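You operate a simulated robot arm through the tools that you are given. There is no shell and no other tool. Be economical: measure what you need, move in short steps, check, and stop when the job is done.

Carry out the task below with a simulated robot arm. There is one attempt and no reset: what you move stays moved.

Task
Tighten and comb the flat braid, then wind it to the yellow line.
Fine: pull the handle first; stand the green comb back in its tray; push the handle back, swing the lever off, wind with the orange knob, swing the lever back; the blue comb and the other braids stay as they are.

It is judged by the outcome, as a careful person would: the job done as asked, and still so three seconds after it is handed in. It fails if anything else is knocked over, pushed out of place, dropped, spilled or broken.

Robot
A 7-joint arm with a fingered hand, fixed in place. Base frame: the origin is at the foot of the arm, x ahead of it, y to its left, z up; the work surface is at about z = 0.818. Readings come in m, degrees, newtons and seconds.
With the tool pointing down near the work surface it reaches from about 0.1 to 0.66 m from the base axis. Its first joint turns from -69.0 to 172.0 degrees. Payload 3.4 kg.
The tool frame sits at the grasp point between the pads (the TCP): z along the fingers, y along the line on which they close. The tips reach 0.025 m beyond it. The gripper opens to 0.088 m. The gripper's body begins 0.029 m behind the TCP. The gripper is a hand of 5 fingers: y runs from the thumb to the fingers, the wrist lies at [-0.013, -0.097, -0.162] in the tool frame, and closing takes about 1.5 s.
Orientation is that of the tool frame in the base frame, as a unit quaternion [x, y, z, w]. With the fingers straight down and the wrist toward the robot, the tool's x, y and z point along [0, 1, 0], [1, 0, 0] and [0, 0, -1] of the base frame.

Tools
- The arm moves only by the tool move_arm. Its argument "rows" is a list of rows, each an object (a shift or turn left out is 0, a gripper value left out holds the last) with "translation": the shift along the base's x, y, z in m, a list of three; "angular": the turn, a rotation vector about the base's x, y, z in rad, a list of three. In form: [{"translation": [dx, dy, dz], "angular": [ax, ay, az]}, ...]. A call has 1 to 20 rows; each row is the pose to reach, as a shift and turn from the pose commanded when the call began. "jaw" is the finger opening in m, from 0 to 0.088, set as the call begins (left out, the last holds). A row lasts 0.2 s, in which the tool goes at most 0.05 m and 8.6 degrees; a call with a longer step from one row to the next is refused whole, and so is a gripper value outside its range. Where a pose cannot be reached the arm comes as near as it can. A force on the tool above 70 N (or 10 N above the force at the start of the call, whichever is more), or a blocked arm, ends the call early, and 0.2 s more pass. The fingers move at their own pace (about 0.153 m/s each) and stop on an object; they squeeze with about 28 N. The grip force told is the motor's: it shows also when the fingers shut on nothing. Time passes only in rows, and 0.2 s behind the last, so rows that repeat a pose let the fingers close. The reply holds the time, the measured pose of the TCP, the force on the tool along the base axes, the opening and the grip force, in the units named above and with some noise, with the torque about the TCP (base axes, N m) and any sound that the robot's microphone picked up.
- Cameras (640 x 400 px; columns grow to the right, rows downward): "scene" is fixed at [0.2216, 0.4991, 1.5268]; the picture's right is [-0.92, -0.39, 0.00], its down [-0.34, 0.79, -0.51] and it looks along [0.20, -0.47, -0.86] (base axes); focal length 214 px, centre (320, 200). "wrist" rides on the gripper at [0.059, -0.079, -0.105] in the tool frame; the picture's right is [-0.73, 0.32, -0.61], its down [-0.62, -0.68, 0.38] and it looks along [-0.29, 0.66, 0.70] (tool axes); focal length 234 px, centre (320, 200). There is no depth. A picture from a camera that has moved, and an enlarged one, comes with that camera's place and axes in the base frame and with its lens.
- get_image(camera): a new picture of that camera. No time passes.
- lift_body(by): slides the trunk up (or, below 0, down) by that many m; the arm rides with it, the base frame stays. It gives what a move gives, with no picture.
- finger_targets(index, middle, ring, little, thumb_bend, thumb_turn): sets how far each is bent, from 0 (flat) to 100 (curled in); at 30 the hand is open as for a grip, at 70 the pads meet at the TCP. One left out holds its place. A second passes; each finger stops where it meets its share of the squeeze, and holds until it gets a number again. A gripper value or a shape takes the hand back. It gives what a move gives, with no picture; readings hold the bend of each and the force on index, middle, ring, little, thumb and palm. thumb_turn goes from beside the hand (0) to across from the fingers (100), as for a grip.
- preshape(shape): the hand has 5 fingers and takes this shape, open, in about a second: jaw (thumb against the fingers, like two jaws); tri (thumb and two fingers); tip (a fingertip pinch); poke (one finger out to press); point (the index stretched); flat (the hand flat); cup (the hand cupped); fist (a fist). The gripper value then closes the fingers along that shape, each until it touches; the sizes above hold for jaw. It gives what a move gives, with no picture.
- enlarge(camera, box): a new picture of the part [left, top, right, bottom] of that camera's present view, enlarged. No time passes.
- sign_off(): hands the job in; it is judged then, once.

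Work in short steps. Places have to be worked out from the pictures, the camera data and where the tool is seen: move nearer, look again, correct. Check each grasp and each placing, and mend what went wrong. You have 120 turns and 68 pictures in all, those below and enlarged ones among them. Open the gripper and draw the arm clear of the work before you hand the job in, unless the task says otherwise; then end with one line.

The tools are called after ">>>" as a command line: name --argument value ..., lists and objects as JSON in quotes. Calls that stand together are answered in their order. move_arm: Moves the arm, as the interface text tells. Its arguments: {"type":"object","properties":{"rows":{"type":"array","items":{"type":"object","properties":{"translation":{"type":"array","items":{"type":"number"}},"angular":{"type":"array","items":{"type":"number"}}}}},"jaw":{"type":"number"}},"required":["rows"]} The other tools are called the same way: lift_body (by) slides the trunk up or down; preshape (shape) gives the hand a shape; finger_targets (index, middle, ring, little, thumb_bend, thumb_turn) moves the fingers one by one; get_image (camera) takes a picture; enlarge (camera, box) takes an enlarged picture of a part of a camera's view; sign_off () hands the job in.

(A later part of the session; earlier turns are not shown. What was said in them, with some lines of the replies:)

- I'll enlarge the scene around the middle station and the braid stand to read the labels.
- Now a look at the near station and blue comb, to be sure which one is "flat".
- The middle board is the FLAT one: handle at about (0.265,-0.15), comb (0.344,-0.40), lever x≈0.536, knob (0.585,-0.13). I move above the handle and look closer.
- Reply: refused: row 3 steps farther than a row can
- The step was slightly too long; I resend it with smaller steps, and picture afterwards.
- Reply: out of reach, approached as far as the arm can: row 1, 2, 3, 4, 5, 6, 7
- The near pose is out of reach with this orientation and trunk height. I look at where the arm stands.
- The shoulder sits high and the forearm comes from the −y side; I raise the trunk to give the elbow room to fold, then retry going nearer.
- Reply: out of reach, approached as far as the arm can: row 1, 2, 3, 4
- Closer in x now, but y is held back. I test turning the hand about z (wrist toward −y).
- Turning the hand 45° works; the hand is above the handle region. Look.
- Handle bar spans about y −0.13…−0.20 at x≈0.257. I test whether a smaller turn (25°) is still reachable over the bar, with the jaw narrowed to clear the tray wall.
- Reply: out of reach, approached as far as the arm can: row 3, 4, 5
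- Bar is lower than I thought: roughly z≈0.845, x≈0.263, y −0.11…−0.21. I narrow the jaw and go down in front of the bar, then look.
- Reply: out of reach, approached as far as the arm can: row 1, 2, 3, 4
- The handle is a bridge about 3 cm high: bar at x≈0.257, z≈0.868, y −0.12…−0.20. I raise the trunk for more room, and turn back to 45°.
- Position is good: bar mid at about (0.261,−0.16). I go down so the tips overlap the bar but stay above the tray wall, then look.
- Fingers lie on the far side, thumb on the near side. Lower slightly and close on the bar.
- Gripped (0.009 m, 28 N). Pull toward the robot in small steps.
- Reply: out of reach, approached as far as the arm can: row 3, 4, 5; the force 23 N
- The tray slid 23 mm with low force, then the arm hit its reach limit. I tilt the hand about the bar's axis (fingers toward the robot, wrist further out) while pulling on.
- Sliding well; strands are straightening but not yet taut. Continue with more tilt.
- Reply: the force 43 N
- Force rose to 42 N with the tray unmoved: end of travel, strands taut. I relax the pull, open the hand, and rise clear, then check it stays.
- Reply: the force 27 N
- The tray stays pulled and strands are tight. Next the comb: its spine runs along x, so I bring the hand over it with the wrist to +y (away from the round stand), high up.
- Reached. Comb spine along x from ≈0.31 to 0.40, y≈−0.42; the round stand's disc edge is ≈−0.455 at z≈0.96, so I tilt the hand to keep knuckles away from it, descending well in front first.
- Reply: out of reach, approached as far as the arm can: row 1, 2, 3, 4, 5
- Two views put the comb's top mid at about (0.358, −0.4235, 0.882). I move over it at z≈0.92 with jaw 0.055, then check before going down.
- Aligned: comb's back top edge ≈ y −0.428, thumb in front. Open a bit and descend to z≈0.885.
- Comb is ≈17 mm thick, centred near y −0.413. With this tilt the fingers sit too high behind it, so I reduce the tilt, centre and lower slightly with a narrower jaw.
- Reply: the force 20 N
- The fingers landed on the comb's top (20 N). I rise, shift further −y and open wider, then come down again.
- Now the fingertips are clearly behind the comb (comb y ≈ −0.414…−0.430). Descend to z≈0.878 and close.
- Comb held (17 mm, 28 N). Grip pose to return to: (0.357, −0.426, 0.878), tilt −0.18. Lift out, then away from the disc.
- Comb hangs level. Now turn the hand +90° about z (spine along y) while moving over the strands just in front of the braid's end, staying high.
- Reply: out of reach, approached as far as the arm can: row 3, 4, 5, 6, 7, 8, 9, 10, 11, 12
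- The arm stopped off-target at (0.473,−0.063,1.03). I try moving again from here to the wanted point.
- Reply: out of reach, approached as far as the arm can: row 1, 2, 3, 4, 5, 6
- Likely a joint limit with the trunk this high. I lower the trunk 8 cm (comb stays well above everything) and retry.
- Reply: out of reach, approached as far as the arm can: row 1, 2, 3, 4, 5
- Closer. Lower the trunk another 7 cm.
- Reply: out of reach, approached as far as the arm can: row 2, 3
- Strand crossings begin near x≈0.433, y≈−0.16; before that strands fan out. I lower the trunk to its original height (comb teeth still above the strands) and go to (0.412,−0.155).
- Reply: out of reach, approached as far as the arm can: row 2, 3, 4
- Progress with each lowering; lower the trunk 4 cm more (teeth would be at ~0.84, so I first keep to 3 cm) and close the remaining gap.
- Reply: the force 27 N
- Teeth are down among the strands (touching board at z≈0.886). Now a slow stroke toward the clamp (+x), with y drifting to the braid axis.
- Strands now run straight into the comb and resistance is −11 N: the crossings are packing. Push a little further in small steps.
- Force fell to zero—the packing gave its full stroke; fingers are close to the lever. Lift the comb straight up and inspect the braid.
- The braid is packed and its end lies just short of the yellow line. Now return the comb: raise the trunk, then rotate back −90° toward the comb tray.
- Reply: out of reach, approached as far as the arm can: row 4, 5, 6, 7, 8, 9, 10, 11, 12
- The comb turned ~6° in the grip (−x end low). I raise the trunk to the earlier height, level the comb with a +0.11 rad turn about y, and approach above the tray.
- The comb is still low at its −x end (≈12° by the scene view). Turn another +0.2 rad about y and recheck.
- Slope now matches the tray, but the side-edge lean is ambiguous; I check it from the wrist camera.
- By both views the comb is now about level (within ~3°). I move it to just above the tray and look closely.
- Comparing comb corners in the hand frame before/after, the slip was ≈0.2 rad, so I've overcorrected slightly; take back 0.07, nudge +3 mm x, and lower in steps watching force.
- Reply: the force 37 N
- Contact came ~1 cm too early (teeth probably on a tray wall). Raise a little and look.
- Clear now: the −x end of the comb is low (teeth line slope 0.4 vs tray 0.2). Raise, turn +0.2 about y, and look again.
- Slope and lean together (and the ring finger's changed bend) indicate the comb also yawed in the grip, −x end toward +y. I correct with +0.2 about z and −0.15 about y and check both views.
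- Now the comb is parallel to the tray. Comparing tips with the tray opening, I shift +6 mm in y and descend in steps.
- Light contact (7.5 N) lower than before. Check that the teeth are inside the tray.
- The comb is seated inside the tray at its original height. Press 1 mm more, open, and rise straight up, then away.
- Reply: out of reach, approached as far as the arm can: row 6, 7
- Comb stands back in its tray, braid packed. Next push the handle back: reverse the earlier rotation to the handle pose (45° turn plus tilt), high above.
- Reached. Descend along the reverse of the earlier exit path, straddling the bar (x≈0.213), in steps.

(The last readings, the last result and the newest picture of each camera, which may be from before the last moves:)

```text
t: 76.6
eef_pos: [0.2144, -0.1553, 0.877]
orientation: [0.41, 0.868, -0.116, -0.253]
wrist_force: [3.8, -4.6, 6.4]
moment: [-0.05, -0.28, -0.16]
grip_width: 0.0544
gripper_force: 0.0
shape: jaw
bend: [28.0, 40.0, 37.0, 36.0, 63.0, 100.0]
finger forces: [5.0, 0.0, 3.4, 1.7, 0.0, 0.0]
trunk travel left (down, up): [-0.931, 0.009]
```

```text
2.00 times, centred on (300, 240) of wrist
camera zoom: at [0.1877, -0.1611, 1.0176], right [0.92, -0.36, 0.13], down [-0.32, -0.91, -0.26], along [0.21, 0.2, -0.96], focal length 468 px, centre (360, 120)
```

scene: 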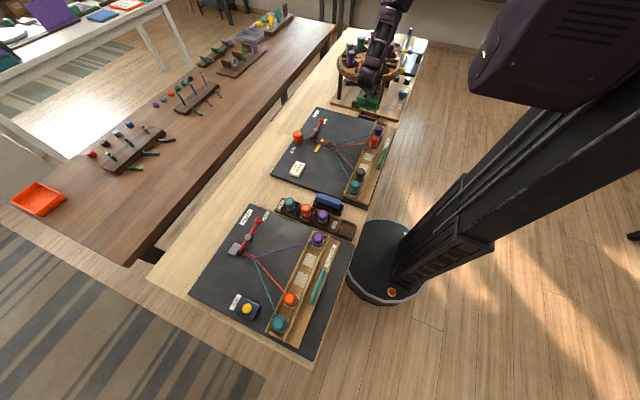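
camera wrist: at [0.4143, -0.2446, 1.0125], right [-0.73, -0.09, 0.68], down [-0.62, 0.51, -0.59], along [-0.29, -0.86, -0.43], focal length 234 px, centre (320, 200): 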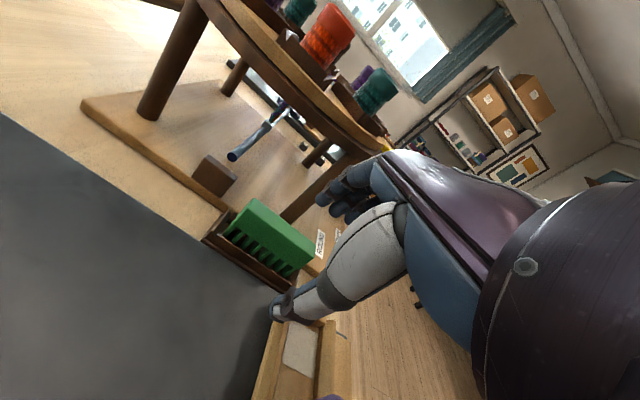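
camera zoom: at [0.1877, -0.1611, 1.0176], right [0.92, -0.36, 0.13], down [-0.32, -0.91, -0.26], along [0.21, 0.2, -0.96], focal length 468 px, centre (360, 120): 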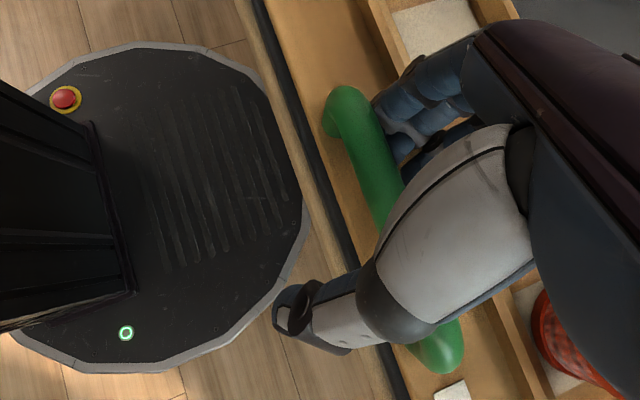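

Straddling the bar as before. Close, then push forward while undoing the tilt.

>>> move_arm --rows '[{}, {}, {}, {}, {}, {}, {}]' --jaw 0.0

>>> move_arm --rows '[{"translation": [0.007, 0, 0]}, {"translation": [0.014, 0, 0]}, {"translation": [0.021, 0, 0], "angular": [0, -0.08, 0]}, {"translation": [0.028, 0, 0], "angular": [0, -0.16, 0]}, {"translation": [0.035, 0, 0], "angular": [0, -0.24, 0]}, {"translation": [0.042, 0, 0], "angular": [0, -0.3, 0]}, {"translation": [0.042, 0, 0], "angular": [0, -0.3, 0]}]'

```text
t: 78.2
eef_pos: [0.2138, -0.1568, 0.8759]
orientation: [0.411, 0.868, -0.116, -0.254]
wrist_force: [-1.0, -1.9, -13.9]
moment: [-0.23, -0.05, -0.04]
grip_width: 0.0062
gripper_force: 28.7
shape: jaw
bend: [75.0, 61.0, 58.0, 36.0, 37.0, 100.0]
finger forces: [15.0, 7.7, 0.0, 3.0, 18.7, 0.0]
trunk travel left (down, up): [-0.931, 0.009]
```

```text
t: 79.8
eef_pos: [0.2549, -0.1571, 0.875]
orientation: [0.422, 0.896, -0.055, -0.122]
wrist_force: [-4.5, -0.6, -37.9]
moment: [-0.56, 0.6, -0.05]
grip_width: 0.0063
gripper_force: 27.7
shape: jaw
bend: [74.0, 62.0, 58.0, 53.0, 38.0, 100.0]
finger forces: [20.7, 13.6, 0.1, 0.0, 19.2, 0.0]
trunk travel left (down, up): [-0.931, 0.009]
```

Moved 41 mm easily. Push on until it stops.

>>> move_arm --rows '[{"translation": [0.003, 0, 0]}, {"translation": [0.006, 0, 0]}, {"translation": [0.009, 0, 0]}, {"translation": [0.012, 0, 0]}, {"translation": [0.012, 0, 0]}]'

```text
t: 81.0
eef_pos: [0.26, -0.1565, 0.877]
orientation: [0.422, 0.897, -0.055, -0.122]
wrist_force: [-23.3, -3.9, -27.6]
moment: [-0.31, 0.52, 0.19]
grip_width: 0.0028
gripper_force: 27.8
shape: jaw
bend: [74.0, 64.0, 58.0, 53.0, 35.0, 100.0]
finger forces: [11.8, 9.9, 0.0, 0.0, 27.1, 0.1]
trunk travel left (down, up): [-0.931, 0.009]
```

Stopped at x=0.26, its original place (23 N stop). Relax, release, rise, then turn upright (wrist toward robot) moving toward the lever.

>>> move_arm --rows '[{"translation": [-0.005, 0, 0]}, {"translation": [-0.007, 0, 0]}]'

>>> move_arm --rows '[{}, {}, {}, {}, {"translation": [0.006, 0, 0.01]}, {"translation": [0.01, 0, 0.03]}, {"translation": [0.02, 0, 0.07]}, {"translation": [0.03, -0.01, 0.11]}, {"translation": [0.04, -0.02, 0.15]}, {"translation": [0.04, -0.02, 0.15]}]' --jaw 0.055

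>>> move_arm --rows '[{"translation": [0.025, -0.015, 0.01], "angular": [-0.016, -0.043, -0.114]}, {"translation": [0.05, -0.03, 0.02], "angular": [-0.032, -0.085, -0.229]}, {"translation": [0.075, -0.045, 0.03], "angular": [-0.049, -0.128, -0.343]}, {"translation": [0.1, -0.06, 0.03], "angular": [-0.065, -0.171, -0.457]}, {"translation": [0.125, -0.075, 0.03], "angular": [-0.081, -0.213, -0.572]}, {"translation": [0.15, -0.09, 0.03], "angular": [-0.097, -0.256, -0.686]}, {"translation": [0.19, -0.1, 0.03], "angular": [-0.097, -0.256, -0.686]}, {"translation": [0.19, -0.1, 0.03], "angular": [-0.097, -0.256, -0.686]}]'

```text
t: 81.6
eef_pos: [0.261, -0.1575, 0.8755]
orientation: [0.422, 0.897, -0.054, -0.12]
wrist_force: [-11.1, -4.0, -28.6]
moment: [-0.34, 0.39, 0.03]
grip_width: 0.0036
gripper_force: 28.7
shape: jaw
bend: [74.0, 64.0, 58.0, 53.0, 36.0, 100.0]
finger forces: [15.3, 11.5, 0.0, 0.0, 21.6, 0.1]
trunk travel left (down, up): [-0.931, 0.009]
```

```text
t: 83.8
eef_pos: [0.299, -0.1767, 1.0294]
orientation: [0.423, 0.896, -0.052, -0.12]
wrist_force: [-0.8, 0.0, 0.2]
moment: [0.01, 0.0, -0.02]
grip_width: 0.0549
gripper_force: 0.1
shape: jaw
bend: [29.0, 40.0, 36.0, 37.0, 63.0, 100.0]
finger forces: [0.1, 0.0, 0.0, 0.1, 0.1, 0.0]
trunk travel left (down, up): [-0.931, 0.009]
```

```text
t: 85.6
eef_pos: [0.4882, -0.276, 1.0578]
orientation: [0.708, 0.706, 0.001, 0.003]
wrist_force: [0.4, 0.8, 0.1]
moment: [0.02, 0.02, -0.01]
grip_width: 0.0548
gripper_force: 0.0
shape: jaw
bend: [29.0, 40.0, 36.0, 36.0, 63.0, 100.0]
finger forces: [0.0, 0.1, 0.1, 0.0, 0.0, 0.0]
trunk travel left (down, up): [-0.931, 0.009]
```

Reached. Lower the trunk 12 cm and move over the ball, then take a wrist picture.

>>> lift_body --by -0.12

>>> move_arm --rows '[{"translation": [0.025, 0, -0.01]}, {"translation": [0.045, 0, -0.02]}, {"translation": [0.045, 0, -0.02]}]'

>>> get_image --camera "wrist"

```text
t: 87.1
eef_pos: [0.4896, -0.2764, 0.9376]
orientation: [0.708, 0.706, 0.001, 0.003]
wrist_force: [0.5, -0.3, 0.3]
moment: [-0.03, 0.01, -0.01]
grip_width: 0.0552
gripper_force: 0.1
shape: jaw
bend: [29.0, 40.0, 36.0, 36.0, 63.0, 100.0]
finger forces: [0.0, 0.0, 0.1, 0.0, 0.0, 0.0]
trunk travel left (down, up): [-0.811, 0.129]
```

```text
t: 87.9
eef_pos: [0.5354, -0.2754, 0.9158]
orientation: [0.708, 0.706, 0.002, 0.002]
wrist_force: [-0.3, -0.4, 0.6]
moment: [0.0, 0.0, 0.0]
grip_width: 0.0554
gripper_force: 0.0
shape: jaw
bend: [29.0, 40.0, 36.0, 36.0, 63.0, 100.0]
finger forces: [0.0, 0.0, 0.0, 0.1, 0.0, 0.0]
trunk travel left (down, up): [-0.811, 0.129]
```

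```text
7 pictures are left
camera wrist: at [0.4554, -0.2159, 1.0205], right [0.32, -0.73, 0.61], down [-0.68, -0.62, -0.39], along [0.66, -0.29, -0.69], focal length 234 px, centre (320, 200)
```

wrist: 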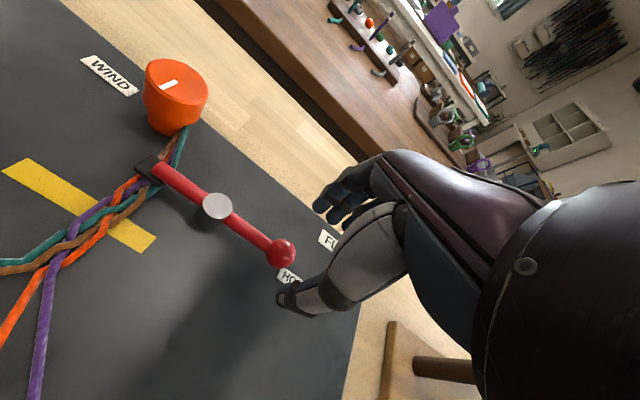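

Ball at ≈(0.542,−0.275), pivot (0.541,−0.213), rod z≈0.855. Lower over the ball and grip it.

>>> move_arm --rows '[{"translation": [0.006, 0, -0.02]}, {"translation": [0.007, 0, -0.035]}, {"translation": [0.007, 0, -0.048]}, {"translation": [0.007, 0, -0.048]}]'

>>> move_arm --rows '[{}, {}, {}, {}, {}, {}, {}]' --jaw 0.0

```text
t: 88.9
eef_pos: [0.5412, -0.2739, 0.8696]
orientation: [0.708, 0.706, 0.001, 0.003]
wrist_force: [0.1, -0.4, -0.7]
moment: [0.01, -0.01, -0.04]
grip_width: 0.0549
gripper_force: 0.1
shape: jaw
bend: [29.0, 40.0, 36.0, 36.0, 63.0, 100.0]
finger forces: [0.0, 0.0, 0.0, 0.0, 0.1, 0.0]
trunk travel left (down, up): [-0.811, 0.129]
```

```text
t: 90.5
eef_pos: [0.5415, -0.2745, 0.8694]
orientation: [0.707, 0.707, 0.001, 0.002]
wrist_force: [-0.8, -0.2, -0.4]
moment: [0.0, -0.02, 0.03]
grip_width: 0.0066
gripper_force: 28.0
shape: jaw
bend: [73.0, 74.0, 65.0, 63.0, 76.0, 100.0]
finger forces: [0.0, 0.1, 0.0, 0.0, 0.0, 0.0]
trunk travel left (down, up): [-0.811, 0.129]
```

Fingers shut on nothing—the ball is lower (z≈0.843). Open, lower 12 mm with a slight shift, close again.

>>> move_arm --rows '[{"translation": [0.004, -0.003, 0]}, {"translation": [0.004, -0.003, 0]}, {"translation": [0.004, -0.003, 0]}, {"translation": [0.004, -0.003, 0]}, {"translation": [0.004, -0.003, -0.006]}, {"translation": [0.004, -0.003, -0.012]}, {"translation": [0.004, -0.003, -0.012]}]' --jaw 0.055

>>> move_arm --rows '[{}, {}, {}, {}, {}, {}, {}]' --jaw 0.0

```text
t: 92.1
eef_pos: [0.5453, -0.2796, 0.8583]
orientation: [0.708, 0.706, 0.002, 0.002]
wrist_force: [0.6, -0.7, 1.8]
moment: [-0.02, -0.01, 0.0]
grip_width: 0.0546
gripper_force: 0.1
shape: jaw
bend: [29.0, 40.0, 36.0, 37.0, 63.0, 100.0]
finger forces: [0.1, 0.0, 0.0, 0.0, 0.6, 0.1]
trunk travel left (down, up): [-0.811, 0.129]
```

```text
t: 93.7
eef_pos: [0.5463, -0.2793, 0.8597]
orientation: [0.708, 0.707, 0.001, 0.002]
wrist_force: [-0.4, 0.5, 0.5]
moment: [0.01, 0.03, 0.03]
grip_width: 0.0
gripper_force: 27.4
shape: jaw
bend: [70.0, 70.0, 70.0, 70.0, 39.0, 100.0]
finger forces: [0.0, 0.0, 0.0, 0.0, 0.1, 0.1]
trunk travel left (down, up): [-0.811, 0.129]
```

Still nothing between the fingers. One close scene view to see where they are relative to the ball.

>>> enlarge --camera "scene" --box '[290, 100, 350, 145]'

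```text
8.89 times, centred on (320, 122) of scene
camera zoom: at [0.2216, 0.4991, 1.5268], right [-0.92, -0.39, 0.0], down [-0.34, 0.79, -0.51], along [0.2, -0.47, -0.86], focal length 1906 px, centre (320, 889)
```

zoom: 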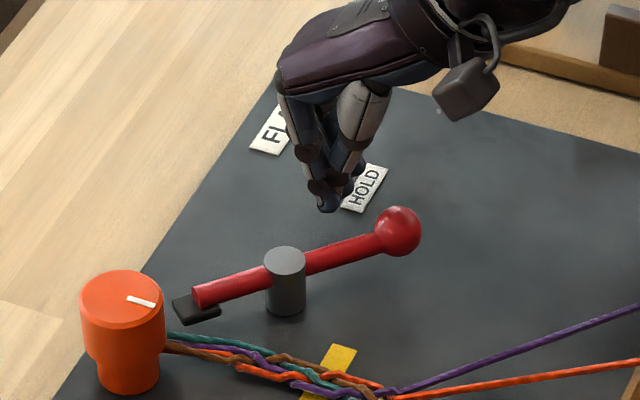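

Useful surprise: the opening thumb already swung the lever: ball is now at ≈(0.498,−0.251) and the pad is off the braid. With closed fingers I push the ball a little further so the pad is well clear of the knob.

>>> move_arm --rows '[{"translation": [-0.016, 0.004, 0]}, {"translation": [-0.032, 0.009, 0]}, {"translation": [-0.041, 0.014, 0]}, {"translation": [-0.05, 0.019, 0]}, {"translation": [-0.055, 0.025, 0]}, {"translation": [-0.06, 0.032, 0]}, {"translation": [-0.06, 0.032, 0]}]'

```text
t: 95.3
eef_pos: [0.4879, -0.254, 0.8556]
orientation: [0.709, 0.705, 0.001, 0.004]
wrist_force: [13.8, -24.4, 5.2]
moment: [-0.32, -0.25, -0.22]
grip_width: 0.0
gripper_force: 28.2
shape: jaw
bend: [70.0, 70.0, 70.0, 70.0, 41.0, 100.0]
finger forces: [40.7, 0.1, 0.1, 0.0, 0.1, 0.1]
trunk travel left (down, up): [-0.811, 0.129]
```

The lever hit its end stop, fully off. Back away, rise, and move over the knob at ≈(0.599,−0.134) with the hand pre-turned −0.6 rad.

>>> move_arm --rows '[{"translation": [0.012, -0.014, 0]}, {"translation": [0.016, -0.018, 0.03]}, {"translation": [0.016, -0.018, 0.07]}, {"translation": [0.04, 0.01, 0.1]}, {"translation": [0.065, 0.045, 0.1]}, {"translation": [0.09, 0.08, 0.1]}, {"translation": [0.111, 0.117, 0.1], "angular": [0, 0, -0.13]}, {"translation": [0.111, 0.117, 0.1], "angular": [0, 0, -0.26]}, {"translation": [0.111, 0.117, 0.1], "angular": [0, 0, -0.39]}, {"translation": [0.111, 0.117, 0.1], "angular": [0, 0, -0.52]}, {"translation": [0.111, 0.117, 0.1], "angular": [0, 0, -0.6]}, {"translation": [0.111, 0.117, 0.1], "angular": [0, 0, -0.6]}]'

>>> move_arm --rows '[{}, {}, {}]' --jaw 0.075

>>> get_image --camera "wrist"

```text
t: 97.9
eef_pos: [0.5962, -0.1294, 0.9562]
orientation: [0.886, 0.464, 0.001, 0.003]
wrist_force: [1.4, 0.2, -0.2]
moment: [-0.01, 0.0, 0.0]
grip_width: 0.0
gripper_force: 27.9
shape: jaw
bend: [70.0, 70.0, 70.0, 70.0, 42.0, 100.0]
finger forces: [0.0, 0.0, 0.1, 0.0, 0.1, 0.1]
trunk travel left (down, up): [-0.811, 0.129]
```

```text
t: 98.7
eef_pos: [0.5966, -0.1287, 0.9574]
orientation: [0.885, 0.465, 0.001, 0.003]
wrist_force: [-0.2, 0.4, 0.6]
moment: [-0.01, 0.0, -0.01]
grip_width: 0.0752
gripper_force: 0.0
shape: jaw
bend: [28.0, 33.0, 31.0, 32.0, 43.0, 99.0]
finger forces: [0.1, 0.0, 0.1, 0.0, 0.1, 0.0]
trunk travel left (down, up): [-0.811, 0.129]
```

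```text
5 pictures are left
camera wrist: at [0.564, -0.0348, 1.0604], right [-0.15, -0.78, 0.61], down [-0.91, -0.13, -0.39], along [0.38, -0.61, -0.69], focal length 234 px, centre (320, 200)
```

wrist: 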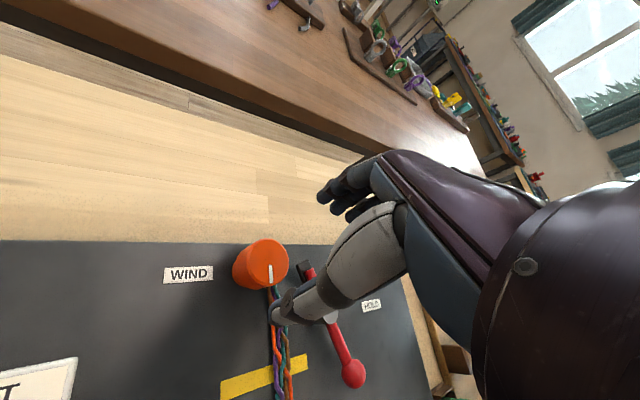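

Knob centre ≈(0.600,−0.128), top ≈0.867. Descend to z≈0.874 (tips above the braid height), close, and look at forces.

>>> move_arm --rows '[{"translation": [0.003, 0.0, -0.03]}, {"translation": [0.003, 0.0, -0.06]}, {"translation": [0.003, 0.0, -0.084]}, {"translation": [0.003, 0.0, -0.084]}]'

>>> move_arm --rows '[{}, {}, {}, {}, {}, {}]' --jaw 0.0

```text
t: 99.7
eef_pos: [0.5989, -0.1293, 0.8753]
orientation: [0.885, 0.465, 0.0, 0.002]
wrist_force: [-0.4, 0.8, 0.3]
moment: [-0.04, 0.01, -0.01]
grip_width: 0.0751
gripper_force: 0.0
shape: jaw
bend: [28.0, 33.0, 31.0, 32.0, 43.0, 99.0]
finger forces: [0.1, 0.0, 0.0, 0.0, 0.0, 0.0]
trunk travel left (down, up): [-0.811, 0.129]
```

```text
t: 101.1
eef_pos: [0.5981, -0.1292, 0.8737]
orientation: [0.885, 0.466, -0.001, 0.002]
wrist_force: [-2.6, 1.8, -4.1]
moment: [0.07, 0.07, 0.01]
grip_width: 0.0342
gripper_force: 28.1
shape: jaw
bend: [74.0, 45.0, 50.0, 46.0, 74.0, 100.0]
finger forces: [11.9, 7.8, 1.7, 0.0, 25.2, 0.0]
trunk travel left (down, up): [-0.811, 0.129]
```

Knob gripped (34 mm). Turn counter-clockwise (+z) 0.7 rad and look.

>>> move_arm --rows '[{"angular": [0, 0, 0.1]}, {"angular": [0, 0, 0.2]}, {"angular": [0, 0, 0.3]}, {"angular": [0, 0, 0.4]}, {"angular": [0, 0, 0.5]}, {"angular": [0, 0, 0.6]}, {"angular": [0, 0, 0.7]}, {"angular": [0, 0, 0.7]}]'

>>> enlarge --camera "scene" --box '[280, 110, 360, 160]'

```text
t: 102.9
eef_pos: [0.5983, -0.1298, 0.8739]
orientation: [0.67, 0.742, 0.002, 0.002]
wrist_force: [-5.7, 1.4, 1.1]
moment: [0.03, 0.05, -0.11]
grip_width: 0.0305
gripper_force: 28.1
shape: jaw
bend: [75.0, 48.0, 51.0, 46.0, 77.0, 93.0]
finger forces: [9.3, 6.5, 0.8, 0.0, 21.9, 0.0]
trunk travel left (down, up): [-0.811, 0.129]
```

```text
8.00 times, centred on (320, 135) of scene
camera zoom: at [0.2216, 0.4991, 1.5268], right [-0.92, -0.39, 0.0], down [-0.34, 0.79, -0.51], along [0.2, -0.47, -0.86], focal length 1716 px, centre (320, 720)
```

zoom: 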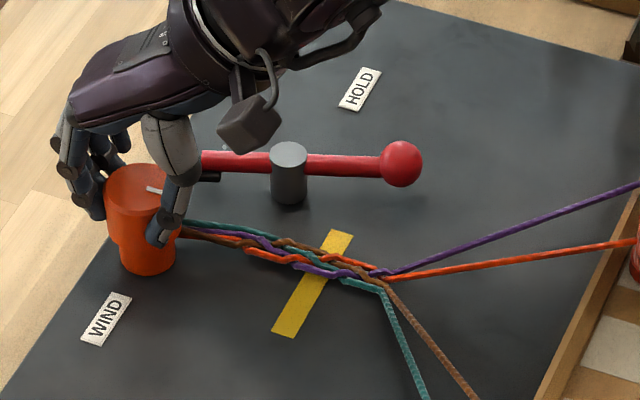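

The braid end moved ~5 mm toward the line (≈0.055 of image shift left: about 26 mm to go). Continue this stroke further.

>>> move_arm --rows '[{"angular": [0, 0, 0.1]}, {"angular": [0, 0, 0.2]}, {"angular": [0, 0, 0.3]}, {"angular": [0, 0, 0.4]}, {"angular": [0, 0, 0.5]}, {"angular": [0, 0, 0.6]}, {"angular": [0, 0, 0.7]}, {"angular": [0, 0, 0.8]}, {"angular": [0, 0, 0.8]}]'

```text
t: 104.9
eef_pos: [0.5993, -0.1294, 0.8778]
orientation: [0.331, 0.944, 0.002, 0.004]
wrist_force: [5.5, 6.6, 22.3]
moment: [0.43, -0.24, 0.04]
grip_width: 0.0244
gripper_force: 27.8
shape: jaw
bend: [75.0, 51.0, 51.0, 46.0, 92.0, 100.0]
finger forces: [8.9, 4.1, 0.0, 0.0, 20.5, 0.0]
out of reach, approached as far as the arm can: row 5, 6, 7
trunk travel left (down, up): [-0.811, 0.129]
```

Reached +51°, but the thumb seems to be riding up on the knob. Check.

>>> enlarge --camera "scene" --box '[280, 110, 360, 160]'

```text
8.00 times, centred on (320, 135) of scene
camera zoom: at [0.2216, 0.4991, 1.5268], right [-0.92, -0.39, 0.0], down [-0.34, 0.79, -0.51], along [0.2, -0.47, -0.86], focal length 1716 px, centre (320, 720)
```

zoom: 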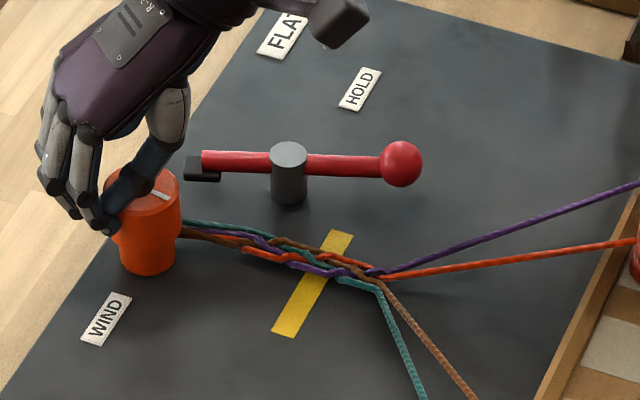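

Mark shows the knob turned only ≈41° (partial slip); the braid end moved ~8 mm, ≈25 mm left (≈130°). I release, rise, turn back to −70° and regrip lower for a better hold.

>>> move_arm --rows '[{}, {}, {}, {"translation": [0, 0, 0.03]}, {"translation": [0, 0, 0.06]}, {"translation": [0, 0, 0.06]}]' --jaw 0.078

>>> move_arm --rows '[{"angular": [0, 0, -0.14]}, {"angular": [0, 0, -0.28]}, {"angular": [0, 0, -0.42]}, {"angular": [0, 0, -0.56]}, {"angular": [0, 0, -0.7]}, {"angular": [0, 0, -0.84]}, {"angular": [0, 0, -0.98]}, {"angular": [0, 0, -1.12]}, {"angular": [0, 0, -1.26]}, {"angular": [0, 0, -1.4]}, {"angular": [0, 0, -1.54]}, {"angular": [0, 0, -1.68]}, {"angular": [0, 0, -1.82]}, {"angular": [0, 0, -1.96]}, {"angular": [0, 0, -2.1]}, {"angular": [0, 0, -2.1]}]'

```text
t: 106.3
eef_pos: [0.5969, -0.1332, 0.9286]
orientation: [0.33, 0.944, 0.006, 0.004]
wrist_force: [-0.4, 0.3, 0.4]
moment: [-0.04, -0.05, -0.01]
grip_width: 0.0779
gripper_force: 0.0
shape: jaw
bend: [29.0, 32.0, 30.0, 31.0, 36.0, 98.0]
finger forces: [0.0, 0.0, 0.0, 0.0, 0.0, 0.0]
out of reach, approached as far as the arm can: row 5, 6
trunk travel left (down, up): [-0.811, 0.129]
```

```text
t: 109.7
eef_pos: [0.5971, -0.1314, 0.9294]
orientation: [0.983, 0.182, -0.001, 0.001]
wrist_force: [1.4, -0.5, -0.4]
moment: [0.01, 0.04, -0.02]
grip_width: 0.0777
gripper_force: 0.0
shape: jaw
bend: [29.0, 32.0, 30.0, 31.0, 36.0, 98.0]
finger forces: [0.0, 0.0, 0.1, 0.0, 0.0, 0.1]
trunk travel left (down, up): [-0.811, 0.129]
```

At −69° the fingers would come down near the lever pad and braid; use −45° with the jaw at 0.068, and grip ~4 mm lower than before.

>>> move_arm --rows '[{"angular": [0, 0, 0.14], "translation": [0.002, 0, 0]}, {"angular": [0, 0, 0.28], "translation": [0.002, 0, 0]}, {"angular": [0, 0, 0.42], "translation": [0.002, 0, 0]}, {"angular": [0, 0, 0.42], "translation": [0.002, 0, -0.03]}, {"angular": [0, 0, 0.42], "translation": [0.002, 0, -0.052]}, {"angular": [0, 0, 0.42], "translation": [0.002, 0, -0.062]}, {"angular": [0, 0, 0.42], "translation": [0.002, 0, -0.062]}]' --jaw 0.068

>>> move_arm --rows '[{}, {}, {}, {}, {}, {}]' --jaw 0.0

```text
t: 111.3
eef_pos: [0.5992, -0.1294, 0.8683]
orientation: [0.923, 0.384, -0.001, 0.002]
wrist_force: [0.0, 0.2, 0.1]
moment: [0.02, -0.01, 0.0]
grip_width: 0.0684
gripper_force: 0.1
shape: jaw
bend: [27.0, 35.0, 32.0, 33.0, 52.0, 99.0]
finger forces: [0.1, 0.1, 0.0, 0.1, 0.0, 0.1]
trunk travel left (down, up): [-0.811, 0.129]
```

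```text
t: 112.7
eef_pos: [0.5982, -0.1305, 0.8665]
orientation: [0.923, 0.385, 0.0, 0.002]
wrist_force: [-3.9, 3.8, -3.1]
moment: [0.09, 0.07, 0.01]
grip_width: 0.0346
gripper_force: 28.0
shape: jaw
bend: [74.0, 45.0, 49.0, 46.0, 74.0, 100.0]
finger forces: [12.7, 7.8, 0.0, 0.0, 25.4, 0.0]
trunk travel left (down, up): [-0.811, 0.129]
```

Gripped again. Turn slowly +0.8 rad.

>>> move_arm --rows '[{"angular": [0, 0, 0.07]}, {"angular": [0, 0, 0.14]}, {"angular": [0, 0, 0.21]}, {"angular": [0, 0, 0.28]}, {"angular": [0, 0, 0.35]}, {"angular": [0, 0, 0.42]}, {"angular": [0, 0, 0.49]}, {"angular": [0, 0, 0.56]}, {"angular": [0, 0, 0.63]}, {"angular": [0, 0, 0.7]}, {"angular": [0, 0, 0.77]}, {"angular": [0, 0, 0.84]}, {"angular": [0, 0, 0.84]}]'

```text
t: 115.5
eef_pos: [0.5986, -0.1287, 0.8675]
orientation: [0.685, 0.729, 0.001, 0.001]
wrist_force: [-2.0, 1.9, -7.1]
moment: [-0.07, -0.06, -0.12]
grip_width: 0.0299
gripper_force: 28.0
shape: jaw
bend: [75.0, 47.0, 51.0, 46.0, 77.0, 94.0]
finger forces: [9.0, 7.0, 1.3, 0.0, 20.9, 0.0]
trunk travel left (down, up): [-0.811, 0.129]
```

Good stroke. Repeat: open in place, turn back, close, turn again.

>>> move_arm --rows '[{}, {}, {}, {"angular": [0, 0, -0.14]}, {"angular": [0, 0, -0.28]}, {"angular": [0, 0, -0.42]}, {"angular": [0, 0, -0.56]}, {"angular": [0, 0, -0.7]}, {"angular": [0, 0, -0.84]}, {"angular": [0, 0, -0.84]}]' --jaw 0.068

>>> move_arm --rows '[{}, {}, {}, {}, {}, {}]' --jaw 0.0

>>> move_arm --rows '[{"angular": [0, 0, 0.07]}, {"angular": [0, 0, 0.14]}, {"angular": [0, 0, 0.21]}, {"angular": [0, 0, 0.28]}, {"angular": [0, 0, 0.35]}, {"angular": [0, 0, 0.42]}, {"angular": [0, 0, 0.49]}, {"angular": [0, 0, 0.56]}, {"angular": [0, 0, 0.63]}, {"angular": [0, 0, 0.7]}, {"angular": [0, 0, 0.77]}, {"angular": [0, 0, 0.84]}, {"angular": [0, 0, 0.84]}]'

>>> enlarge --camera "scene" --box '[280, 110, 360, 160]'

```text
t: 117.7
eef_pos: [0.5987, -0.1302, 0.868]
orientation: [0.923, 0.384, 0.0, 0.002]
wrist_force: [-0.1, 0.0, -0.2]
moment: [-0.01, -0.01, -0.04]
grip_width: 0.0676
gripper_force: 0.0
shape: jaw
bend: [27.0, 35.0, 32.0, 33.0, 52.0, 99.0]
finger forces: [0.0, 0.1, 0.0, 0.0, 0.1, 0.1]
trunk travel left (down, up): [-0.811, 0.129]
```

```text
t: 119.1
eef_pos: [0.5983, -0.1309, 0.8682]
orientation: [0.923, 0.384, 0.0, 0.002]
wrist_force: [-3.7, 3.1, -2.8]
moment: [0.09, 0.07, -0.03]
grip_width: 0.0345
gripper_force: 28.0
shape: jaw
bend: [74.0, 45.0, 49.0, 46.0, 74.0, 100.0]
finger forces: [12.7, 7.8, 0.0, 0.0, 25.6, 0.0]
trunk travel left (down, up): [-0.811, 0.129]
```

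```text
t: 121.9
eef_pos: [0.5994, -0.1308, 0.8675]
orientation: [0.686, 0.728, 0.001, 0.002]
wrist_force: [-2.3, 0.6, -4.6]
moment: [-0.11, -0.05, -0.25]
grip_width: 0.0298
gripper_force: 28.1
shape: jaw
bend: [74.0, 48.0, 49.0, 46.0, 76.0, 93.0]
finger forces: [10.6, 9.5, 0.1, 0.0, 24.3, 0.0]
trunk travel left (down, up): [-0.811, 0.129]
```

```text
8.00 times, centred on (320, 135) of scene
camera zoom: at [0.2216, 0.4991, 1.5268], right [-0.92, -0.39, 0.0], down [-0.34, 0.79, -0.51], along [0.2, -0.47, -0.86], focal length 1716 px, centre (320, 720)
```

zoom: 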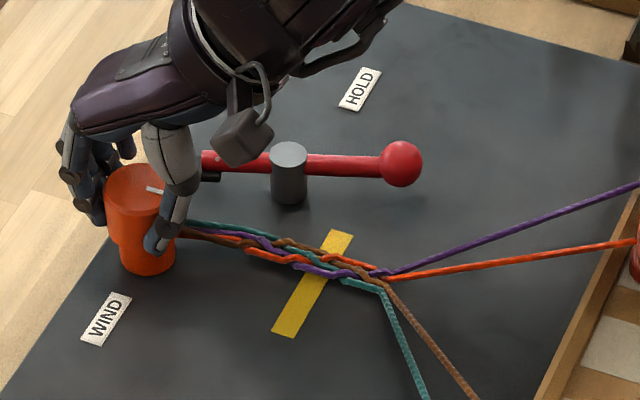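

Comparing the knob's mark, it has barely turned: the grip slipped against a firm resistance (0.25 N·m), so counter-clockwise seems blocked. From this grip I try clockwise and compare the torque.

>>> move_arm --rows '[{"angular": [0, 0, -0.07]}, {"angular": [0, 0, -0.14]}, {"angular": [0, 0, -0.21]}, {"angular": [0, 0, -0.28]}, {"angular": [0, 0, -0.35]}, {"angular": [0, 0, -0.42]}, {"angular": [0, 0, -0.49]}, {"angular": [0, 0, -0.56]}, {"angular": [0, 0, -0.56]}]'

>>> move_arm --rows '[{"angular": [0, 0, -0.07]}, {"angular": [0, 0, -0.14]}, {"angular": [0, 0, -0.21]}, {"angular": [0, 0, -0.28]}, {"angular": [0, 0, -0.28]}]'

```text
t: 123.9
eef_pos: [0.5996, -0.1296, 0.8674]
orientation: [0.861, 0.509, 0.0, 0.002]
wrist_force: [5.9, 7.9, -2.7]
moment: [0.05, -0.16, 0.01]
grip_width: 0.0312
gripper_force: 27.7
shape: jaw
bend: [74.0, 46.0, 49.0, 46.0, 76.0, 95.0]
finger forces: [13.5, 9.3, 0.3, 0.0, 23.2, 0.0]
trunk travel left (down, up): [-0.811, 0.129]
```

```text
t: 125.1
eef_pos: [0.6004, -0.1303, 0.8681]
orientation: [0.923, 0.384, -0.001, 0.003]
wrist_force: [13.7, 7.4, 2.2]
moment: [-0.05, -0.35, 0.13]
grip_width: 0.0319
gripper_force: 28.3
shape: jaw
bend: [74.0, 45.0, 49.0, 46.0, 77.0, 94.0]
finger forces: [15.4, 9.7, 0.2, 0.0, 23.5, 0.1]
trunk travel left (down, up): [-0.811, 0.129]
```

Ambiguous so far. I regrip at about +35° (raised while passing the braid) and make one long clockwise stroke to −50°, then look.

>>> move_arm --rows '[{}, {}, {}, {"translation": [0, 0, 0.03]}, {"angular": [0, 0, 0.14], "translation": [0, 0, 0.03]}, {"angular": [0, 0, 0.28], "translation": [0, 0, 0.03]}, {"angular": [0, 0, 0.42], "translation": [0, 0, 0.03]}, {"angular": [0, 0, 0.56], "translation": [0, 0, 0.03]}, {"angular": [0, 0, 0.7], "translation": [0, 0, 0.03]}, {"angular": [0, 0, 0.84], "translation": [0, 0, 0.03]}, {"angular": [0, 0, 0.98], "translation": [0, 0, 0.03]}, {"angular": [0, 0, 1.12], "translation": [0, 0, 0.03]}, {"angular": [0, 0, 1.26], "translation": [0, 0, 0.03]}, {"angular": [0, 0, 1.38], "translation": [-0.001, 0, 0.03]}, {"angular": [0, 0, 1.38], "translation": [-0.001, 0, 0.005]}, {"angular": [0, 0, 1.38], "translation": [-0.001, 0, 0.003]}, {"angular": [0, 0, 1.38], "translation": [-0.001, 0, 0.003]}]' --jaw 0.07

>>> move_arm --rows '[{}, {}, {}, {}, {}, {}]' --jaw 0.0

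>>> move_arm --rows '[{"angular": [0, 0, -0.07]}, {"angular": [0, 0, -0.14]}, {"angular": [0, 0, -0.21]}, {"angular": [0, 0, -0.28]}, {"angular": [0, 0, -0.35]}, {"angular": [0, 0, -0.42]}, {"angular": [0, 0, -0.49]}, {"angular": [0, 0, -0.56]}, {"angular": [0, 0, -0.63]}, {"angular": [0, 0, -0.7]}, {"angular": [0, 0, -0.7]}]'

>>> move_arm --rows '[{"angular": [0, 0, -0.07]}, {"angular": [0, 0, -0.14]}, {"angular": [0, 0, -0.21]}, {"angular": [0, 0, -0.28]}, {"angular": [0, 0, -0.35]}, {"angular": [0, 0, -0.42]}, {"angular": [0, 0, -0.49]}, {"angular": [0, 0, -0.56]}, {"angular": [0, 0, -0.63]}, {"angular": [0, 0, -0.7]}, {"angular": [0, 0, -0.7]}]'

```text
t: 128.7
eef_pos: [0.5972, -0.1312, 0.8698]
orientation: [0.466, 0.885, 0.001, 0.001]
wrist_force: [-0.7, 0.1, 0.6]
moment: [-0.02, -0.04, 0.02]
grip_width: 0.0698
gripper_force: 0.1
shape: jaw
bend: [27.0, 34.0, 32.0, 33.0, 50.0, 99.0]
finger forces: [0.0, 0.1, 0.1, 0.0, 0.1, 0.0]
out of reach, approached as far as the arm can: row 14, 15, 16
trunk travel left (down, up): [-0.811, 0.129]
```

```text
t: 130.1
eef_pos: [0.5967, -0.13, 0.8708]
orientation: [0.467, 0.884, 0.002, 0.002]
wrist_force: [-3.1, -1.4, -1.8]
moment: [-0.03, 0.1, -0.02]
grip_width: 0.0336
gripper_force: 28.0
shape: jaw
bend: [74.0, 49.0, 54.0, 51.0, 73.0, 100.0]
finger forces: [13.0, 6.8, 2.8, 0.0, 25.9, 0.0]
trunk travel left (down, up): [-0.811, 0.129]
```

```text
t: 132.5
eef_pos: [0.5989, -0.1302, 0.8723]
orientation: [0.743, 0.67, 0.001, 0.002]
wrist_force: [5.4, 3.1, -5.0]
moment: [0.07, -0.14, 0.09]
grip_width: 0.0332
gripper_force: 28.1
shape: jaw
bend: [74.0, 48.0, 54.0, 51.0, 73.0, 99.0]
finger forces: [16.7, 9.0, 3.3, 0.1, 24.2, 0.0]
trunk travel left (down, up): [-0.811, 0.129]
```

```text
t: 134.9
eef_pos: [0.5991, -0.1301, 0.8712]
orientation: [0.927, 0.375, 0.001, 0.002]
wrist_force: [10.8, -0.2, 1.6]
moment: [-0.06, -0.25, 0.08]
grip_width: 0.0338
gripper_force: 27.9
shape: jaw
bend: [74.0, 47.0, 55.0, 51.0, 75.0, 98.0]
finger forces: [18.5, 8.9, 2.1, 0.0, 23.8, 0.0]
trunk travel left (down, up): [-0.811, 0.129]
```

Bends and width stayed constant with only ~0.09 N·m: clockwise the knob turns with the hand. Look at the result.

>>> enlarge --camera "scene" --box '[280, 110, 360, 160]'

```text
8.00 times, centred on (320, 135) of scene
camera zoom: at [0.2216, 0.4991, 1.5268], right [-0.92, -0.39, 0.0], down [-0.34, 0.79, -0.51], along [0.2, -0.47, -0.86], focal length 1716 px, centre (320, 720)
```

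zoom: 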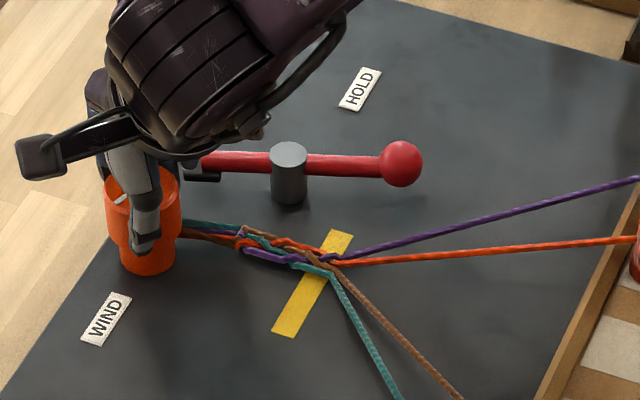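

Excellent: the braid's end is now on the yellow line, just ~4 mm short of its middle. Turn another −0.2 rad, then release and rise.

>>> move_arm --rows '[{"angular": [0, 0, -0.05]}, {"angular": [0, 0, -0.1]}, {"angular": [0, 0, -0.15]}, {"angular": [0, 0, -0.2]}, {"angular": [0, 0, -0.2]}]'

>>> move_arm --rows '[{}, {}, {}, {"translation": [0, 0, 0.02]}, {"translation": [0, 0, 0.05]}, {"translation": [0, 0, 0.085]}, {"translation": [0, 0, 0.085]}]' --jaw 0.066

```text
t: 136.1
eef_pos: [0.5992, -0.1299, 0.8711]
orientation: [0.96, 0.28, -0.002, 0.002]
wrist_force: [12.3, -2.7, 2.5]
moment: [-0.22, -0.33, 0.07]
grip_width: 0.0341
gripper_force: 28.3
shape: jaw
bend: [74.0, 46.0, 55.0, 51.0, 75.0, 97.0]
finger forces: [19.3, 10.2, 1.6, 0.0, 23.3, 0.0]
trunk travel left (down, up): [-0.811, 0.129]
```

```text
t: 137.7
eef_pos: [0.5983, -0.1307, 0.9568]
orientation: [0.96, 0.28, -0.001, 0.003]
wrist_force: [0.6, 0.0, -0.5]
moment: [-0.02, 0.01, 0.0]
grip_width: 0.0658
gripper_force: 0.1
shape: jaw
bend: [27.0, 36.0, 33.0, 34.0, 54.0, 99.0]
finger forces: [0.1, 0.1, 0.0, 0.0, 0.0, 0.0]
trunk travel left (down, up): [-0.811, 0.129]
```

Now swing the lever back: ball ≈(0.487,−0.232), pivot ≈(0.542,−0.205). The hand's present yaw suits pushing it. Close the fingers, hover on its +y side, and descend to z≈0.862.

>>> move_arm --rows '[{"translation": [-0.04, -0.02, 0]}, {"translation": [-0.08, -0.04, 0]}, {"translation": [-0.11, -0.06, 0]}, {"translation": [-0.124, -0.07, 0]}, {"translation": [-0.124, -0.07, 0]}, {"translation": [-0.124, -0.07, -0.03]}, {"translation": [-0.124, -0.07, -0.06]}, {"translation": [-0.124, -0.07, -0.08]}, {"translation": [-0.124, -0.07, -0.094]}, {"translation": [-0.124, -0.07, -0.094]}]' --jaw 0.0

```text
t: 139.9
eef_pos: [0.4741, -0.2001, 0.8627]
orientation: [0.96, 0.281, 0.0, 0.003]
wrist_force: [0.4, -0.1, 0.3]
moment: [-0.01, -0.03, 0.03]
grip_width: 0.0
gripper_force: 28.3
shape: jaw
bend: [70.0, 70.0, 70.0, 70.0, 40.0, 100.0]
finger forces: [0.1, 0.0, 0.0, 0.0, 0.0, 0.0]
trunk travel left (down, up): [-0.811, 0.129]
```

No contact on the way down. Sweep the ball along its arc back toward HOLD.

>>> move_arm --rows '[{"translation": [0.002, -0.008, 0]}, {"translation": [0.005, -0.018, -0.002], "angular": [0, 0, 0.1]}, {"translation": [0.007, -0.028, -0.003], "angular": [0, 0, 0.2]}, {"translation": [0.0095, -0.037, -0.003], "angular": [0, 0, 0.3]}, {"translation": [0.016, -0.047, -0.003], "angular": [0, 0, 0.44]}, {"translation": [0.024, -0.055, -0.003], "angular": [0, 0, 0.58]}, {"translation": [0.032, -0.061, -0.003], "angular": [0, 0, 0.72]}, {"translation": [0.038, -0.064, -0.003], "angular": [0, 0, 0.82]}, {"translation": [0.038, -0.064, -0.003], "angular": [0, 0, 0.82]}]'

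```text
t: 141.9
eef_pos: [0.5128, -0.2642, 0.859]
orientation: [0.768, 0.641, 0.001, 0.003]
wrist_force: [0.3, -0.2, -0.1]
moment: [0.04, 0.01, -0.01]
grip_width: 0.0002
gripper_force: 28.2
shape: jaw
bend: [70.0, 70.0, 70.0, 70.0, 41.0, 100.0]
finger forces: [0.0, 0.1, 0.0, 0.0, 0.0, 0.0]
trunk travel left (down, up): [-0.811, 0.129]
```

No resistance yet; continue +x until the stop is felt.

>>> move_arm --rows '[{"translation": [0.004, -0.001, 0]}, {"translation": [0.008, -0.001, 0]}, {"translation": [0.012, -0.001, 0]}, {"translation": [0.016, -0.001, 0]}, {"translation": [0.016, -0.001, 0]}]'

```text
t: 143.1
eef_pos: [0.5258, -0.2638, 0.8597]
orientation: [0.768, 0.64, 0.001, 0.002]
wrist_force: [-5.8, 0.5, 1.8]
moment: [-0.02, 0.02, -0.06]
grip_width: 0.0
gripper_force: 27.9
shape: jaw
bend: [70.0, 70.0, 70.0, 70.0, 43.0, 100.0]
finger forces: [0.0, 0.1, 0.0, 0.0, 0.0, 0.0]
trunk travel left (down, up): [-0.811, 0.129]
```

Contact (−5.8 N) at x≈0.526, about where the ball should be at HOLD. Push gently on to see whether it is the stop.

>>> move_arm --rows '[{"translation": [0.003, 0, 0]}, {"translation": [0.006, 0, 0]}, {"translation": [0.009, 0, 0]}, {"translation": [0.009, 0, 0]}]'

```text
t: 144.1
eef_pos: [0.5316, -0.2652, 0.8614]
orientation: [0.768, 0.64, 0.001, 0.004]
wrist_force: [-22.8, 7.1, 4.2]
moment: [0.06, 0.29, -0.11]
grip_width: 0.0001
gripper_force: 27.4
shape: jaw
bend: [70.0, 70.0, 70.0, 70.0, 41.0, 100.0]
finger forces: [0.0, 13.7, 0.0, 0.0, 42.8, 0.0]
trunk travel left (down, up): [-0.811, 0.129]
```

A firm stop at −23 N: lever at HOLD. Back off, rise clear, and take the last picture.

>>> move_arm --rows '[{"translation": [-0.012, 0.001, 0]}, {"translation": [-0.022, 0.001, 0.005]}, {"translation": [-0.025, 0.001, 0.04]}, {"translation": [-0.025, 0, 0.085]}, {"translation": [-0.025, -0.01, 0.13]}, {"translation": [-0.04, -0.03, 0.17]}, {"translation": [-0.07, -0.05, 0.2]}, {"translation": [-0.1, -0.05, 0.22]}, {"translation": [-0.1, -0.05, 0.22]}]'

>>> move_arm --rows '[{}, {}, {}]' --jaw 0.088

>>> enlarge --camera "scene" --box '[280, 90, 400, 165]'

```text
t: 146.1
eef_pos: [0.4353, -0.3147, 1.0789]
orientation: [0.768, 0.64, 0.0, 0.001]
wrist_force: [0.4, 1.2, -0.4]
moment: [-0.02, 0.0, 0.0]
grip_width: 0.0
gripper_force: 28.1
shape: jaw
bend: [70.0, 70.0, 70.0, 70.0, 45.0, 100.0]
finger forces: [0.0, 0.1, 0.1, 0.1, 0.1, 0.1]
trunk travel left (down, up): [-0.811, 0.129]
```

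```text
t: 146.9
eef_pos: [0.4354, -0.3154, 1.0797]
orientation: [0.768, 0.64, 0.001, 0.002]
wrist_force: [0.0, -0.3, -0.4]
moment: [0.04, -0.02, 0.01]
grip_width: 0.0875
gripper_force: 0.0
shape: jaw
bend: [30.0, 30.0, 30.0, 30.0, 30.0, 98.0]
finger forces: [0.0, 0.0, 0.1, 0.0, 0.1, 0.0]
trunk travel left (down, up): [-0.811, 0.129]
```

```text
5.33 times, centred on (340, 128) of scene
camera zoom: at [0.2216, 0.4991, 1.5268], right [-0.92, -0.39, 0.0], down [-0.34, 0.79, -0.51], along [0.2, -0.47, -0.86], focal length 1144 px, centre (213, 587)
```

zoom: 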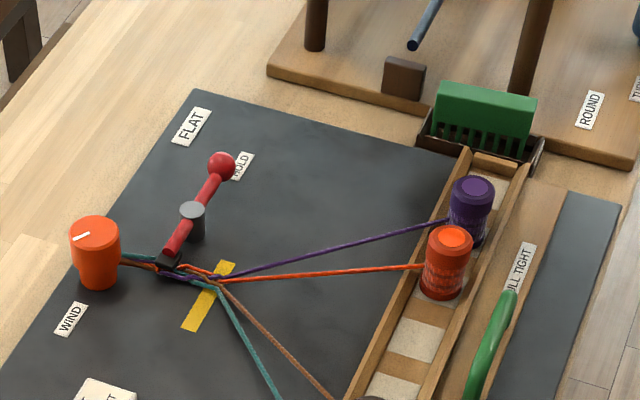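

The last picture shows everything as asked: the braid end is on the yellow line, the lever is at HOLD, the comb stands in its tray and the handle is back. The hand is open and clear, so I hand the job in.

>>> sign_off

```text
The job is handed in.
```

The flat braid is tightened, combed and wound to the yellow line; the handle is pushed back, the lever is at HOLD and the green comb stands in its tray. I did not touch the blue comb or the other braids.
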